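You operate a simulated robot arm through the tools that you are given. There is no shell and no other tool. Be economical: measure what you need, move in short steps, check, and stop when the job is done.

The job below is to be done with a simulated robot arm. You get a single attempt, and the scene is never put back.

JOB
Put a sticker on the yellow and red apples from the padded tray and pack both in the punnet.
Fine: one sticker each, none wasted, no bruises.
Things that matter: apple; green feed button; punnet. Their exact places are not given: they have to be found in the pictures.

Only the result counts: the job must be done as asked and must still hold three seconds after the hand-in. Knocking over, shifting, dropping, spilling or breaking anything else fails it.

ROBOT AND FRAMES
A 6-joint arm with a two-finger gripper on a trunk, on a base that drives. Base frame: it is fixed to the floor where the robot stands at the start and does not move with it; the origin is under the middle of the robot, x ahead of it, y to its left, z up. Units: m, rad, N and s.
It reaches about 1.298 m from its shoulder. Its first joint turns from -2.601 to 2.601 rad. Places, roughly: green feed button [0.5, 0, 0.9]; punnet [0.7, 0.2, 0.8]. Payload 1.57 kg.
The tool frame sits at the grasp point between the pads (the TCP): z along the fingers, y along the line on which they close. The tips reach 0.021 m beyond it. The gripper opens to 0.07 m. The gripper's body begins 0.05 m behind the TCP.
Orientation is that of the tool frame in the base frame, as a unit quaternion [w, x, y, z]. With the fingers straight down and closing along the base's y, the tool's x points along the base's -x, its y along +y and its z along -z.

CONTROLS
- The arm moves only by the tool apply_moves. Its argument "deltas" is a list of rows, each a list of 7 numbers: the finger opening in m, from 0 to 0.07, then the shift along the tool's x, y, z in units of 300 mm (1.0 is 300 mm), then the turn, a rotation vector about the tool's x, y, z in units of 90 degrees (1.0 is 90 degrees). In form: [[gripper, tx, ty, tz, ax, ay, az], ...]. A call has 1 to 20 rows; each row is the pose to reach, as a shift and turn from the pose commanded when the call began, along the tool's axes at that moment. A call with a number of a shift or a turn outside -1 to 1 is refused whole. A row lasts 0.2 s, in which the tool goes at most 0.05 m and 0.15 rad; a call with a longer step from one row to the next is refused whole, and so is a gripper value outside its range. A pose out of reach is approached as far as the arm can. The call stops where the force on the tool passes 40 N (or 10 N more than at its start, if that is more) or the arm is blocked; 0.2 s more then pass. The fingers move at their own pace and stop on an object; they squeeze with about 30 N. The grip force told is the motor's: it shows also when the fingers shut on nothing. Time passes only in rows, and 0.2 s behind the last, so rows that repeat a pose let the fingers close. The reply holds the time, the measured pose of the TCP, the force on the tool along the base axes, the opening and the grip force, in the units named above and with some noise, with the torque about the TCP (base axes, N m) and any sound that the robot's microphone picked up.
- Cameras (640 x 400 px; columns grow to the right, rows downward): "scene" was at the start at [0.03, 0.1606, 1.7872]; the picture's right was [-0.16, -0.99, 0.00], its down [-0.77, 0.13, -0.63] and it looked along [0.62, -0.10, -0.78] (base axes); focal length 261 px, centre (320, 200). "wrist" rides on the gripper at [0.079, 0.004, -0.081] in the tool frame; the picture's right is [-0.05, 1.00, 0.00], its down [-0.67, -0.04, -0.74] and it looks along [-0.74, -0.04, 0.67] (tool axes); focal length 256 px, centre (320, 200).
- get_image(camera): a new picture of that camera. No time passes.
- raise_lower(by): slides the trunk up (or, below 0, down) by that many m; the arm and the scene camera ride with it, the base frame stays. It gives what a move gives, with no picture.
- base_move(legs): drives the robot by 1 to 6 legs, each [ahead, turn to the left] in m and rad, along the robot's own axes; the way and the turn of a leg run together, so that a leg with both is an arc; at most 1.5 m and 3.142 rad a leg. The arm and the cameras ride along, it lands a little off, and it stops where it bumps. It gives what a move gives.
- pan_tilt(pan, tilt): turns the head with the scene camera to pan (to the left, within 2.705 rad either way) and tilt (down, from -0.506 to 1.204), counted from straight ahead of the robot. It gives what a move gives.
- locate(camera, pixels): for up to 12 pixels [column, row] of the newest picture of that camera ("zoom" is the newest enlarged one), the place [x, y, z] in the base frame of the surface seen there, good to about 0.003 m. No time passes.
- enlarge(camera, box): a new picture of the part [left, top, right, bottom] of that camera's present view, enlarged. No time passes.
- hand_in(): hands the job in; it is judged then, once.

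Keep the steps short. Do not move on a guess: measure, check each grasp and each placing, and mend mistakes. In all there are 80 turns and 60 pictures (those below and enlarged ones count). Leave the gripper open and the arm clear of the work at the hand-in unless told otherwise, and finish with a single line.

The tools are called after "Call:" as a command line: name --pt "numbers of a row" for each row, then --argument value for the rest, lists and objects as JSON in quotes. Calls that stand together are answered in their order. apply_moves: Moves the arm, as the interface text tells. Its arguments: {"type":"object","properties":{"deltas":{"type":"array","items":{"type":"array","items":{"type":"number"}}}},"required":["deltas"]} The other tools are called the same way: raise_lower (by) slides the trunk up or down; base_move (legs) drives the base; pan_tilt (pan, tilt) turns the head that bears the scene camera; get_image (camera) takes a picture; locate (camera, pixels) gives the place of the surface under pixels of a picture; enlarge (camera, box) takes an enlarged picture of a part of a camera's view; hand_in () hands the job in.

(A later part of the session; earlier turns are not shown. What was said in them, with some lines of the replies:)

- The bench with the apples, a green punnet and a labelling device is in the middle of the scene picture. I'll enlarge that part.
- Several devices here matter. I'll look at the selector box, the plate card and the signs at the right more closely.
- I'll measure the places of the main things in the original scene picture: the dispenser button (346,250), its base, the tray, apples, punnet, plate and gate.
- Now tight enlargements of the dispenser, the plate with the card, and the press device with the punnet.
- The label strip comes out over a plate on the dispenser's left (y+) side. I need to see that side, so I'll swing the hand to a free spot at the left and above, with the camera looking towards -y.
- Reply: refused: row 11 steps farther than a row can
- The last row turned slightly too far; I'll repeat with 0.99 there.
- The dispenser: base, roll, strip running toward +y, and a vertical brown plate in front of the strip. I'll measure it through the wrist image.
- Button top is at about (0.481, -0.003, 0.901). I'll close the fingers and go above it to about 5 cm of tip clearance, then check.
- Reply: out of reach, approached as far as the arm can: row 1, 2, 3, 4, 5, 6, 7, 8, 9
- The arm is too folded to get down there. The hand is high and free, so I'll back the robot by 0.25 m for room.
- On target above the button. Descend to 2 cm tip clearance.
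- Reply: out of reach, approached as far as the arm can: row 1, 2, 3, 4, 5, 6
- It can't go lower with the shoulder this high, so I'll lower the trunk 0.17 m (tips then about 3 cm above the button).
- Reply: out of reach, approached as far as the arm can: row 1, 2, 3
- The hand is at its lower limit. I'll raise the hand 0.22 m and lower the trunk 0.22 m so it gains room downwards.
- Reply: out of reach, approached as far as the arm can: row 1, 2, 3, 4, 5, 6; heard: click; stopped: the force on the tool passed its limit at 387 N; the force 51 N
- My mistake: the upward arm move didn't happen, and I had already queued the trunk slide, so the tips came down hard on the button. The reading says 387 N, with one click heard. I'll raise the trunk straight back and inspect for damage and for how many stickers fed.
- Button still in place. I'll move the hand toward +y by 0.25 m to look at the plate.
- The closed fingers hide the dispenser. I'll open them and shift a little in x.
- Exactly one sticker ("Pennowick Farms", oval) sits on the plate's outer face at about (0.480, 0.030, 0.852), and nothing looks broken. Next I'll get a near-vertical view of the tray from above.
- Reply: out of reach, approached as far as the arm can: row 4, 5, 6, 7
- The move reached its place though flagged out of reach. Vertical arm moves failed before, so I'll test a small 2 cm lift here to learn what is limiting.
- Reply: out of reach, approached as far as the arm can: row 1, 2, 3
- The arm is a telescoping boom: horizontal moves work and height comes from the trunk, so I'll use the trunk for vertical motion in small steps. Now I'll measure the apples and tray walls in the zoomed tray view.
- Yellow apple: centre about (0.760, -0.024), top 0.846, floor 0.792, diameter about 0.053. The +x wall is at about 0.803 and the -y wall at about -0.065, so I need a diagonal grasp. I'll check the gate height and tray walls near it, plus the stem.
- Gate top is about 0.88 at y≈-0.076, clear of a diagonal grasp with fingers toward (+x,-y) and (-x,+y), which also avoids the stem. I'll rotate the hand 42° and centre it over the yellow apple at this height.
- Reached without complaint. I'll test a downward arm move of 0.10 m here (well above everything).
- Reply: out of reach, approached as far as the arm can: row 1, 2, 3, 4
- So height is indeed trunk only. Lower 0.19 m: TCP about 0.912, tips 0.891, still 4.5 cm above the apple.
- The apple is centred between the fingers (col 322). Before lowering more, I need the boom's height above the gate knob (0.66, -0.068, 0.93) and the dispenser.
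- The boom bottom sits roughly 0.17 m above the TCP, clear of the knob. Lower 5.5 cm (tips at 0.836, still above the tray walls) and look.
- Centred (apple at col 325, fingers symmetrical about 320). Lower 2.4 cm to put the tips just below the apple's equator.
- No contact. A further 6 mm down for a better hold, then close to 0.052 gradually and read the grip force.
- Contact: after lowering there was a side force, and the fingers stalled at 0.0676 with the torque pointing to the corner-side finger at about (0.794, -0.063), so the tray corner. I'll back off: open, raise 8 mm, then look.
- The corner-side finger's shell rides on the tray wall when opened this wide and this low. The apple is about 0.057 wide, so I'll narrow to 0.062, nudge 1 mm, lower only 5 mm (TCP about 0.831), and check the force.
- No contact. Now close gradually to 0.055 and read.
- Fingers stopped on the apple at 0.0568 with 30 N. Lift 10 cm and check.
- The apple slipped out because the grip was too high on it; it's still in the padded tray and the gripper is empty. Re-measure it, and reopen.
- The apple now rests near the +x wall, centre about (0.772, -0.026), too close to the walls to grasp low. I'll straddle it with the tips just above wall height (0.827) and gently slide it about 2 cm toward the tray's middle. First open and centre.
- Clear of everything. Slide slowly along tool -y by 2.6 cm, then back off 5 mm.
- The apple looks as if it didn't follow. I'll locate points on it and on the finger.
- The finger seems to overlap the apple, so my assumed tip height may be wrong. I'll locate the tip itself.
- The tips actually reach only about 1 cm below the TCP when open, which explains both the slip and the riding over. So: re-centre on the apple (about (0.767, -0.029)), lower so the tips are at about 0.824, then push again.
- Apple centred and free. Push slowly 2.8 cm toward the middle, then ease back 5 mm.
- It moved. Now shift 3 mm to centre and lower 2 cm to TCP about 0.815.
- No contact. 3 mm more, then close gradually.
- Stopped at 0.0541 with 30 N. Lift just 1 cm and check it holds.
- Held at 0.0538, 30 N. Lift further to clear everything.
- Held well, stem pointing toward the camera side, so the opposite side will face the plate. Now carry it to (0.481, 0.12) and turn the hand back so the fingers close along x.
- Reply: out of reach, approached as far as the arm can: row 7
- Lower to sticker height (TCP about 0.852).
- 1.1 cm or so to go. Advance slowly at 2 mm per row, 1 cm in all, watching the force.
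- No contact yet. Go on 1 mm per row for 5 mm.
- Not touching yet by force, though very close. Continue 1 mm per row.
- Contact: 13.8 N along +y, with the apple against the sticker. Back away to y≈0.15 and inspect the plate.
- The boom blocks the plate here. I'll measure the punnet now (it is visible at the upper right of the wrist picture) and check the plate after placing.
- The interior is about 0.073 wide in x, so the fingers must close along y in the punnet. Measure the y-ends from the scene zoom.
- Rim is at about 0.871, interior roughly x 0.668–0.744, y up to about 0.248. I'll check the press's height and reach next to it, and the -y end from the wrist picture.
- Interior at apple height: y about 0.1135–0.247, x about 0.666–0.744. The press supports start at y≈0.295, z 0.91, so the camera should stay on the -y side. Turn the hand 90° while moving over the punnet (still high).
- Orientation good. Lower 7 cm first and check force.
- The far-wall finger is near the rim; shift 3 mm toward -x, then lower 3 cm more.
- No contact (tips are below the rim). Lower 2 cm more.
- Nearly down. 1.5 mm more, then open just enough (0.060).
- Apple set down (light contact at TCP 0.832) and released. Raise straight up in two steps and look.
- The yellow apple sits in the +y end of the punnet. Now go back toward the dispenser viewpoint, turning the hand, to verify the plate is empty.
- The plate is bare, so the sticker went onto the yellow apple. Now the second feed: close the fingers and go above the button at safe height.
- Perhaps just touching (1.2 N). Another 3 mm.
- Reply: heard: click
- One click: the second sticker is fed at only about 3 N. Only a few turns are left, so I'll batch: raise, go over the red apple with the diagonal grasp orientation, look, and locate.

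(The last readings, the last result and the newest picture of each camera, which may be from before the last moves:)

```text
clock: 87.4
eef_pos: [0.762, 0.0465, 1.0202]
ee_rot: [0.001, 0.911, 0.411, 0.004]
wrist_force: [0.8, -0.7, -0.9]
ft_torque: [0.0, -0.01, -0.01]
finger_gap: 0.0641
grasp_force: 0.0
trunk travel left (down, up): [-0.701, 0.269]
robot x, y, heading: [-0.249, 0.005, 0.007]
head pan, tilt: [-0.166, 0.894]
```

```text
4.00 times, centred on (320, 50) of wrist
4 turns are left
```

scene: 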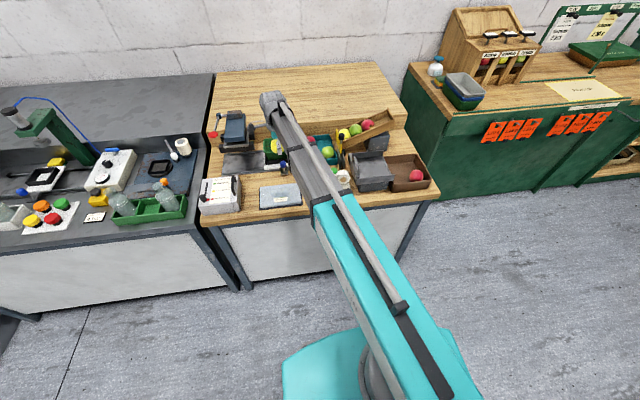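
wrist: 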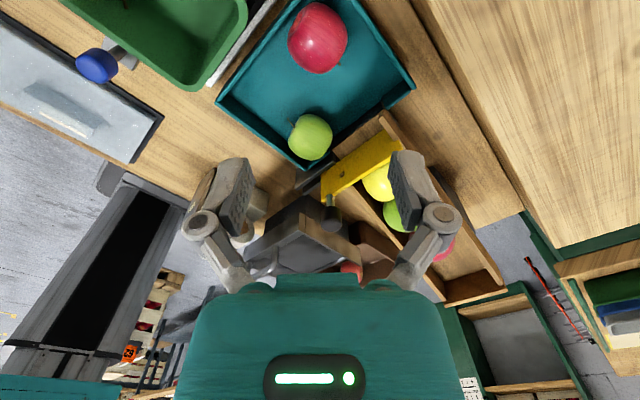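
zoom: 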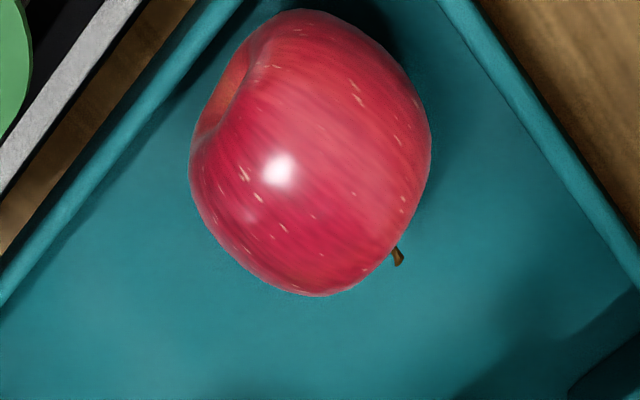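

The red apple (centre about (0.762, 0.047), width about 0.058) nearly touches the +y wall, so I'll reuse the recipe that worked: turn the fingers to the corner diagonal, straddle above wall height, slide it toward the middle, lower, grip, lift and carry to the plate, reading forces at each step.

Call:
apply_moves --pt "0.068 0 0 0 0 0 -0.0873" --pt "0.068 0 0 0 0 0 -0.1746" --pt "0.068 0 0 0 0 0 -0.2619" --pt "0.068 0 0 0 0 0 -0.3492" --pt "0.068 0 0 0 0 0 -0.4365" --pt "0.068 0 0 0 0 0 -0.5238" --pt "0.068 0 0 0 0 0 -0.6111" --pt "0.068 0 0 0 0 0 -0.6984" --pt "0.068 0 0 0 0 0 -0.7857" --pt "0.068 0 0 0 0 0 -0.873" --pt "0.068 0 0 0 0 0 -0.96" --pt "0.068 0 0 0 0 0 -0.96"

Call:
raise_lower --by -0.185

Call:
apply_moves --pt "0.068 0 -0.01 0 0 0 0" --pt "0.068 0 -0.02 0 0 0 0" --pt "0.068 0 -0.03 0 0 0 0" --pt "0.068 0 -0.04 0 0 0 0" --pt "0.068 0 -0.05 0 0 0 0" --pt "0.068 0 -0.06 0 0 0 0" --pt "0.068 0 -0.07 0 0 0 0" --pt "0.068 0 -0.08 0 0 0 0" --pt "0.068 0 -0.093 0 0 0 0" --pt "0.068 0 -0.093 0 0 0 0" --pt "0.068 0 -0.073 0 0 0 0" --pt "0.068 0 -0.073 0 0 0 0" --pt "0.068 0 -0.073 0 0 0 0"

Call:
raise_lower --by -0.015

Call:
apply_moves --pt "0.064 0 0 0 0 0 0" --pt "0.061 0 0 0 0 0 0" --pt "0.058 0 0 0 0 0 0" --pt "0.055 0 0 0 0 0 0" --pt "0.052 0 0 0 0 0 0" --pt "0.052 0 0 0 0 0 0"

Call:
raise_lower --by 0.01

Call:
raise_lower --by 0.12

Call:
apply_moves --pt "0.052 0.104 -0.052 0 0 0 0.0625" --pt "0.052 0.208 -0.104 0 0 0 0.125" --pt "0.052 0.312 -0.156 0 0 0 0.1875" --pt "0.052 0.416 -0.208 0 0 0 0.25" --pt "0.052 0.52 -0.26 0 0 0 0.3125" --pt "0.052 0.623 -0.312 0 0 0 0.375" --pt "0.052 0.727 -0.364 0 0 0 0.4375" --pt "0.052 0.831 -0.416 0 0 0 0.499" --pt "0.052 0.831 -0.416 0 0 0 0.499"

Call:
get_image --camera "wrist"

```text
clock: 90.0
eef_pos: [0.7633, 0.0465, 1.02]
ee_rot: [0.004, 0.382, 0.924, 0.001]
wrist_force: [-0.1, -0.4, 0.3]
ft_torque: [0.01, -0.03, 0.0]
finger_gap: 0.0679
grasp_force: 0.1
out of reach, approached as far as the arm can: row 1
trunk travel left (down, up): [-0.701, 0.269]
robot x, y, heading: [-0.2535, 0.0049, 0.005]
head pan, tilt: [-0.166, 0.894]
```

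```text
clock: 92.1
eef_pos: [0.7622, 0.0471, 0.8342]
ee_rot: [0.004, 0.382, 0.924, 0.001]
wrist_force: [-0.4, 0.5, -0.5]
ft_torque: [0.01, 0.0, 0.01]
finger_gap: 0.0683
grasp_force: 0.1
trunk travel left (down, up): [-0.516, 0.454]
robot x, y, heading: [-0.2526, 0.0035, 0.002]
head pan, tilt: [-0.166, 0.894]
```

```text
clock: 94.9
eef_pos: [0.7471, 0.0317, 0.8341]
ee_rot: [0.005, 0.383, 0.924, 0.001]
wrist_force: [0.7, -0.1, 0.1]
ft_torque: [-0.02, 0.0, -0.05]
finger_gap: 0.0682
grasp_force: 0.0
trunk travel left (down, up): [-0.516, 0.454]
robot x, y, heading: [-0.2506, 0.0048, 0.004]
head pan, tilt: [-0.166, 0.894]
```

```text
clock: 95.5
eef_pos: [0.7466, 0.0333, 0.819]
ee_rot: [0.005, 0.383, 0.924, 0.001]
wrist_force: [0.5, 0.7, 0.1]
ft_torque: [0.0, 0.02, 0.0]
finger_gap: 0.0681
grasp_force: 0.1
trunk travel left (down, up): [-0.501, 0.469]
robot x, y, heading: [-0.257, -0.0021, 0.005]
head pan, tilt: [-0.166, 0.894]
```

```text
clock: 96.9
eef_pos: [0.7478, 0.0322, 0.8185]
ee_rot: [0.005, 0.383, 0.924, 0.001]
wrist_force: [1.3, 1.1, 4.5]
ft_torque: [0.02, 0.0, -0.01]
finger_gap: 0.0557
grasp_force: 29.5
trunk travel left (down, up): [-0.501, 0.469]
robot x, y, heading: [-0.2531, 0.0003, -0.002]
head pan, tilt: [-0.166, 0.894]
```

```text
clock: 97.5
eef_pos: [0.7471, 0.0313, 0.8298]
ee_rot: [0.004, 0.383, 0.924, 0.001]
wrist_force: [-0.1, 0.7, -1.1]
ft_torque: [-0.01, -0.01, 0.03]
finger_gap: 0.0559
grasp_force: 29.3
trunk travel left (down, up): [-0.511, 0.459]
robot x, y, heading: [-0.2528, 0.0011, -0.0]
head pan, tilt: [-0.166, 0.894]
```

```text
clock: 99.0
eef_pos: [0.747, 0.0333, 0.9489]
ee_rot: [0.004, 0.383, 0.924, 0.001]
wrist_force: [0.4, 0.0, -1.1]
ft_torque: [-0.01, -0.01, 0.0]
finger_gap: 0.0561
grasp_force: 30.4
trunk travel left (down, up): [-0.631, 0.339]
robot x, y, heading: [-0.2501, 0.0024, 0.004]
head pan, tilt: [-0.166, 0.894]
```

```text
clock: 101.0
eef_pos: [0.4845, 0.1216, 0.9496]
ee_rot: [0.004, 0.707, 0.707, 0.003]
wrist_force: [-1.2, -0.8, -0.6]
ft_torque: [-0.02, -0.03, -0.01]
finger_gap: 0.056
grasp_force: 29.9
trunk travel left (down, up): [-0.631, 0.339]
robot x, y, heading: [-0.2518, -0.0009, 0.004]
head pan, tilt: [-0.166, 0.894]
```

```text
4 pictures are left
3 turns are left
```

wrist: 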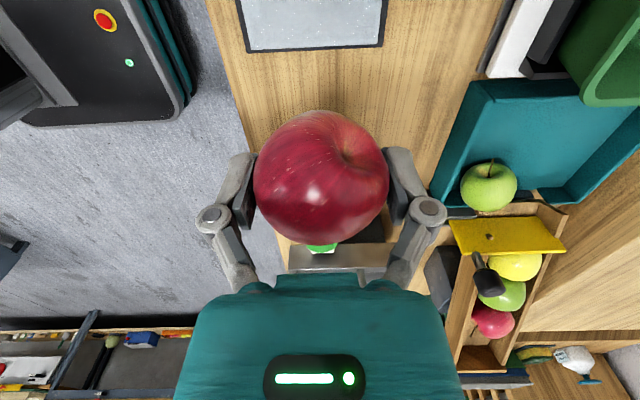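

The red apple is held firmly (0.056, 30 N), with the same silhouette as the yellow had, so contact should be around y≈0.051. Lower to sticker height, approach, press softly in 1 mm steps with readings, and back off.

Call:
raise_lower --by -0.0985

Call:
apply_moves --pt "0.052 -0.06 -0.012 0 0 0 0" --pt "0.052 -0.12 -0.012 0 0 0 0" --pt "0.052 -0.1787 -0.012 0 0 0 0" --pt "0.052 -0.1787 -0.012 0 0 0 0"

Call:
apply_moves --pt "0.052 -0.0067 0 0 0 0 0" --pt "0.052 -0.0133 0 0 0 0 0" --pt "0.052 -0.02 0 0 0 0 0" --pt "0.052 -0.0267 0 0 0 0 0" --pt "0.052 -0.0333 0 0 0 0 0" --pt "0.052 -0.0367 0 0 0 0 0" --pt "0.052 -0.04 0 0 0 0 0" --pt "0.052 -0.0433 0 0 0 0 0" --pt "0.052 -0.0467 0 0 0 0 0" --pt "0.052 -0.05 0 0 0 0 0" --pt "0.052 -0.0517 0 0 0 0 0" --pt "0.052 -0.0517 0 0 0 0 0"

Call:
apply_moves --pt "0.052 -0.0033 0 0 0 0 0" --pt "0.052 -0.0067 0 0 0 0 0" --pt "0.052 -0.0067 0 0 0 0 0"

Call:
apply_moves --pt "0.052 0.01 0 0 0 0 0" --pt "0.052 0.06 0 0 0 0 0" --pt "0.052 0.15 0 0 0 0 0" --pt "0.052 0.24 0 0 0 0 0" --pt "0.052 0.24 0 0 0 0 0"

Call:
get_image --camera "wrist"

```text
clock: 102.3
eef_pos: [0.4855, 0.1206, 0.8517]
ee_rot: [0.003, 0.707, 0.708, 0.002]
wrist_force: [0.7, 0.4, -1.2]
ft_torque: [0.01, 0.0, -0.02]
finger_gap: 0.0559
grasp_force: 29.9
trunk travel left (down, up): [-0.533, 0.437]
robot x, y, heading: [-0.2478, 0.0053, 0.001]
head pan, tilt: [-0.166, 0.894]
```

```text
clock: 103.3
eef_pos: [0.4814, 0.0661, 0.8509]
ee_rot: [0.003, 0.707, 0.708, 0.002]
wrist_force: [0.5, 0.3, -0.9]
ft_torque: [-0.02, 0.01, -0.01]
finger_gap: 0.0558
grasp_force: 30.2
trunk travel left (down, up): [-0.533, 0.437]
robot x, y, heading: [-0.2519, 0.0045, 0.007]
head pan, tilt: [-0.166, 0.894]
```

```text
clock: 105.9
eef_pos: [0.4804, 0.0546, 0.8514]
ee_rot: [0.002, 0.707, 0.708, 0.003]
wrist_force: [-10.0, 29.6, -3.4]
ft_torque: [0.1, 0.02, -0.16]
finger_gap: 0.0556
grasp_force: 30.5
trunk travel left (down, up): [-0.533, 0.437]
robot x, y, heading: [-0.2482, 0.0015, 0.001]
head pan, tilt: [-0.166, 0.894]
```

```text
clock: 106.7
eef_pos: [0.4797, 0.0518, 0.8525]
ee_rot: [0.003, 0.707, 0.707, 0.004]
wrist_force: [-9.5, 25.4, 0.4]
ft_torque: [0.01, 0.03, -0.17]
finger_gap: 0.0553
grasp_force: 29.4
trunk travel left (down, up): [-0.533, 0.437]
robot x, y, heading: [-0.2514, -0.0013, 0.003]
head pan, tilt: [-0.166, 0.894]
```

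```text
clock: 107.9
eef_pos: [0.4803, 0.1216, 0.8507]
ee_rot: [0.004, 0.707, 0.707, 0.003]
wrist_force: [0.6, -0.1, -1.1]
ft_torque: [0.0, 0.01, 0.02]
finger_gap: 0.0554
grasp_force: 30.4
trunk travel left (down, up): [-0.533, 0.437]
robot x, y, heading: [-0.2506, 0.0039, 0.004]
head pan, tilt: [-0.166, 0.894]
```

```text
3 pictures are left
2 turns are left
```

wrist: 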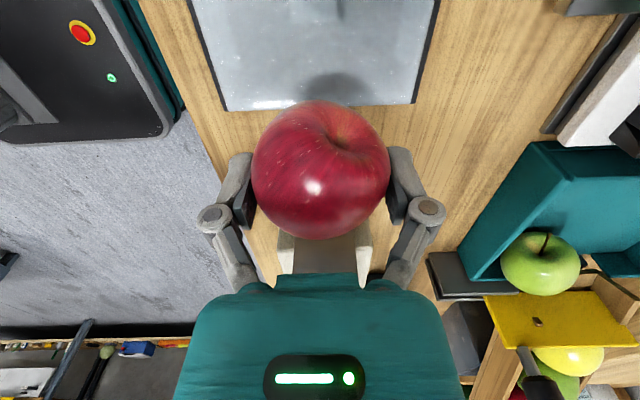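

Contact at up to about 30 N along y; the apple is still held. Now place it in the free -y half of the punnet: raise, turn to the same diagonal orientation as before, lower in small steps, release gently, raise and look.

Call:
raise_lower --by 0.1

Call:
apply_moves --pt "0.052 0.009 0.068 0 0 0 -0.0909" --pt "0.052 0.018 0.136 0 0 0 -0.1818" --pt "0.052 0.027 0.205 0 0 0 -0.2727" --pt "0.052 0.037 0.273 0 0 0 -0.3636" --pt "0.052 0.046 0.341 0 0 0 -0.4545" --pt "0.052 0.055 0.41 0 0 0 -0.5454" --pt "0.052 0.064 0.478 0 0 0 -0.6363" --pt "0.052 0.073 0.546 0 0 0 -0.7272" --pt "0.052 0.083 0.614 0 0 0 -0.8181" --pt "0.052 0.092 0.683 0 0 0 -0.909" --pt "0.052 0.101 0.7507 0 0 0 -1.0" --pt "0.052 0.101 0.7507 0 0 0 -1.0"

Call:
apply_moves --pt "0.052 0 0 0 0 0 -0.09" --pt "0.052 0 0 0 0 0 -0.18" --pt "0.052 0 0 0 0 0 -0.27" --pt "0.052 0 0 0 0 0 -0.36" --pt "0.052 0 0 0 0 0 -0.45" --pt "0.052 0 0 0 0 0 -0.5" --pt "0.052 0 0 0 0 0 -0.5"

Call:
raise_lower --by -0.06

Call:
raise_lower --by -0.02

Call:
raise_lower --by -0.02

Call:
raise_lower --by -0.012

Call:
raise_lower --by -0.005

Call:
apply_moves --pt "0.057 0 0 0 0 0 0" --pt "0.059 0 0 0 0 0 0" --pt "0.061 0 0 0 0 0 0" --pt "0.061 0 0 0 0 0 0" --pt "0.061 0 0 0 0 0 0"

Call:
raise_lower --by 0.015

Call:
raise_lower --by 0.2

Call:
get_image --camera "wrist"

Call:
enlarge --camera "wrist" --box '[200, 0, 440, 150]'

Call:
enlarge --camera "scene" --box '[200, 90, 440, 240]'

```text
clock: 109.2
eef_pos: [0.4815, 0.1224, 0.9509]
ee_rot: [0.004, 0.707, 0.707, 0.002]
wrist_force: [-0.9, -0.8, -0.3]
ft_torque: [0.02, 0.01, -0.01]
finger_gap: 0.0552
grasp_force: 29.9
trunk travel left (down, up): [-0.633, 0.337]
robot x, y, heading: [-0.2468, 0.0012, 0.001]
head pan, tilt: [-0.166, 0.894]
```

```text
clock: 111.8
eef_pos: [0.7071, 0.1514, 0.9511]
ee_rot: [0.004, -0.001, 1.0, -0.001]
wrist_force: [-0.6, -0.4, -0.3]
ft_torque: [-0.03, 0.02, -0.03]
finger_gap: 0.0552
grasp_force: 29.8
trunk travel left (down, up): [-0.633, 0.337]
robot x, y, heading: [-0.2499, 0.0007, 0.004]
head pan, tilt: [-0.166, 0.894]
```

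```text
clock: 113.4
eef_pos: [0.706, 0.1524, 0.9511]
ee_rot: [0.003, -0.384, 0.923, -0.003]
wrist_force: [-0.5, -0.5, -0.8]
ft_torque: [0.02, 0.04, -0.05]
finger_gap: 0.0554
grasp_force: 29.5
trunk travel left (down, up): [-0.633, 0.337]
robot x, y, heading: [-0.2537, 0.0037, 0.008]
head pan, tilt: [-0.166, 0.894]
```

```text
clock: 114.4
eef_pos: [0.7071, 0.153, 0.8906]
ee_rot: [0.003, -0.383, 0.924, -0.002]
wrist_force: [-0.1, 0.0, -0.5]
ft_torque: [0.01, 0.01, 0.0]
finger_gap: 0.0554
grasp_force: 30.3
trunk travel left (down, up): [-0.573, 0.397]
robot x, y, heading: [-0.2489, 0.0019, 0.004]
head pan, tilt: [-0.166, 0.894]
```

```text
clock: 115.1
eef_pos: [0.7064, 0.1536, 0.8705]
ee_rot: [0.004, -0.383, 0.924, -0.001]
wrist_force: [0.1, -0.4, -1.5]
ft_torque: [0.01, -0.02, -0.02]
finger_gap: 0.0552
grasp_force: 30.4
trunk travel left (down, up): [-0.553, 0.417]
robot x, y, heading: [-0.2483, 0.0044, 0.001]
head pan, tilt: [-0.166, 0.894]
```

```text
clock: 115.8
eef_pos: [0.7066, 0.1523, 0.8512]
ee_rot: [0.004, -0.384, 0.923, -0.001]
wrist_force: [0.7, -0.1, -1.3]
ft_torque: [-0.03, 0.0, 0.01]
finger_gap: 0.0555
grasp_force: 30.6
trunk travel left (down, up): [-0.533, 0.437]
robot x, y, heading: [-0.2481, 0.0003, 0.006]
head pan, tilt: [-0.166, 0.894]
```

```text
clock: 116.4
eef_pos: [0.7071, 0.1527, 0.8388]
ee_rot: [0.004, -0.383, 0.924, -0.003]
wrist_force: [1.0, -0.1, -1.0]
ft_torque: [0.03, 0.02, -0.02]
finger_gap: 0.0556
grasp_force: 30.0
trunk travel left (down, up): [-0.521, 0.449]
robot x, y, heading: [-0.2511, 0.0016, 0.008]
head pan, tilt: [-0.166, 0.894]
```

```text
clock: 116.9
eef_pos: [0.7061, 0.1522, 0.8341]
ee_rot: [0.004, -0.384, 0.924, -0.002]
wrist_force: [0.4, -0.6, 3.0]
ft_torque: [-0.01, 0.0, 0.0]
finger_gap: 0.0554
grasp_force: 30.6
trunk travel left (down, up): [-0.516, 0.454]
robot x, y, heading: [-0.2505, 0.0029, 0.009]
head pan, tilt: [-0.166, 0.894]
```

```text
clock: 118.1
eef_pos: [0.7062, 0.1537, 0.8333]
ee_rot: [0.004, -0.384, 0.923, -0.002]
wrist_force: [-0.2, 0.1, 1.1]
ft_torque: [-0.01, 0.04, -0.01]
finger_gap: 0.0604
grasp_force: 0.2
trunk travel left (down, up): [-0.516, 0.454]
robot x, y, heading: [-0.2504, 0.0013, 0.005]
head pan, tilt: [-0.166, 0.894]
```

```text
clock: 118.7
eef_pos: [0.7071, 0.1521, 0.8495]
ee_rot: [0.004, -0.383, 0.924, -0.002]
wrist_force: [0.3, 0.3, 0.1]
ft_torque: [0.0, 0.0, -0.03]
finger_gap: 0.0609
grasp_force: 0.0
trunk travel left (down, up): [-0.531, 0.439]
robot x, y, heading: [-0.2528, 0.0046, 0.007]
head pan, tilt: [-0.166, 0.894]
```

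```text
clock: 120.9
eef_pos: [0.7072, 0.1526, 1.049]
ee_rot: [0.003, -0.384, 0.923, -0.002]
wrist_force: [0.3, -0.5, -0.3]
ft_torque: [0.0, -0.01, 0.0]
finger_gap: 0.061
grasp_force: 0.1
trunk travel left (down, up): [-0.731, 0.239]
robot x, y, heading: [-0.2518, 0.0018, -0.001]
head pan, tilt: [-0.166, 0.894]
```

```text
2 pictures are left
```

wrist: 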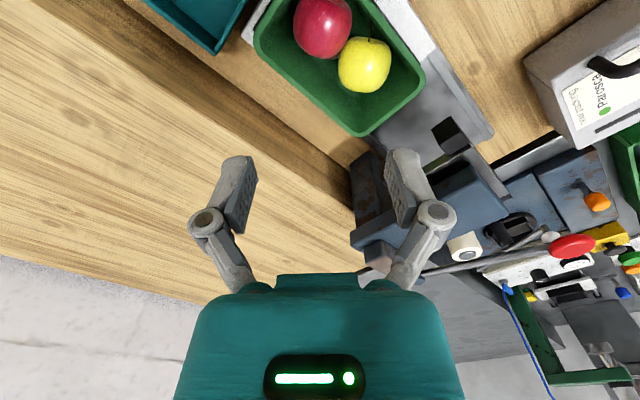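

```text
2.67 times, centred on (320, 75) of wrist
```

zoom: 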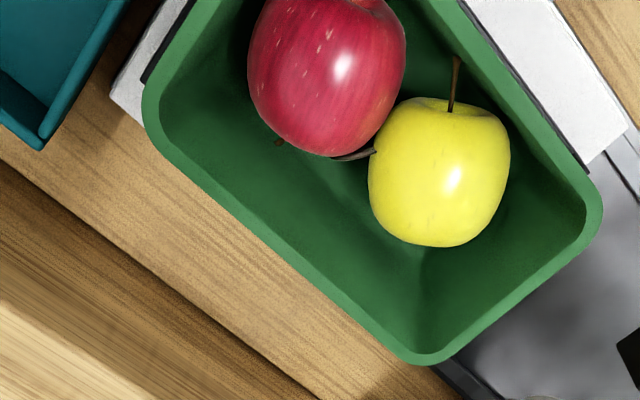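

```text
2.67 times, centred on (320, 165) of scene
1 turns are left
```

zoom: 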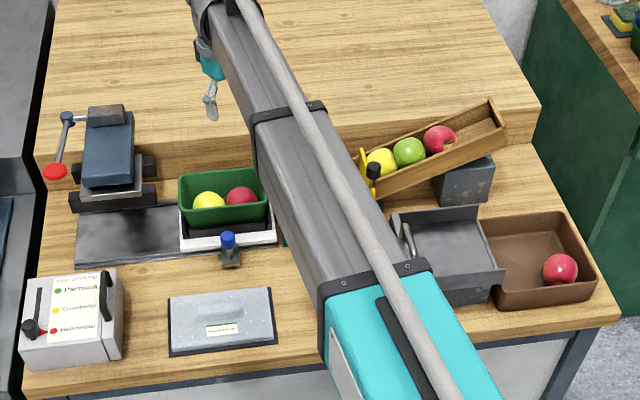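

Both apples sit in the punnet, and a sticker edge shows on the red apple at zoom (355, 153). I'll open the gripper, with the arm high and clear, and hand in.

Call:
apply_moves --pt "0.07 0 0 0 0 0 0" --pt "0.07 0 0 0 0 0 0" --pt "0.07 0 0 0 0 0 0"

Call:
hand_in

```text
clock: 121.7
eef_pos: [0.7061, 0.1529, 1.0482]
ee_rot: [0.004, -0.383, 0.924, -0.001]
wrist_force: [0.6, -0.4, -0.5]
ft_torque: [0.0, -0.02, 0.01]
finger_gap: 0.07
grasp_force: 0.0
trunk travel left (down, up): [-0.731, 0.239]
robot x, y, heading: [-0.2501, 0.0002, 0.006]
head pan, tilt: [-0.166, 0.894]
```

```text
The job is handed in.
```

Handed in: both apples are in the punnet from two single feeds, but I saw only a sticker edge on the red and inferred the yellow's from the bare plate; the first button press hit 387 N (no visible damage), the yellow slipped back into the tray once, the red met the plate at about 30 N, and I couldn't check for bruises.
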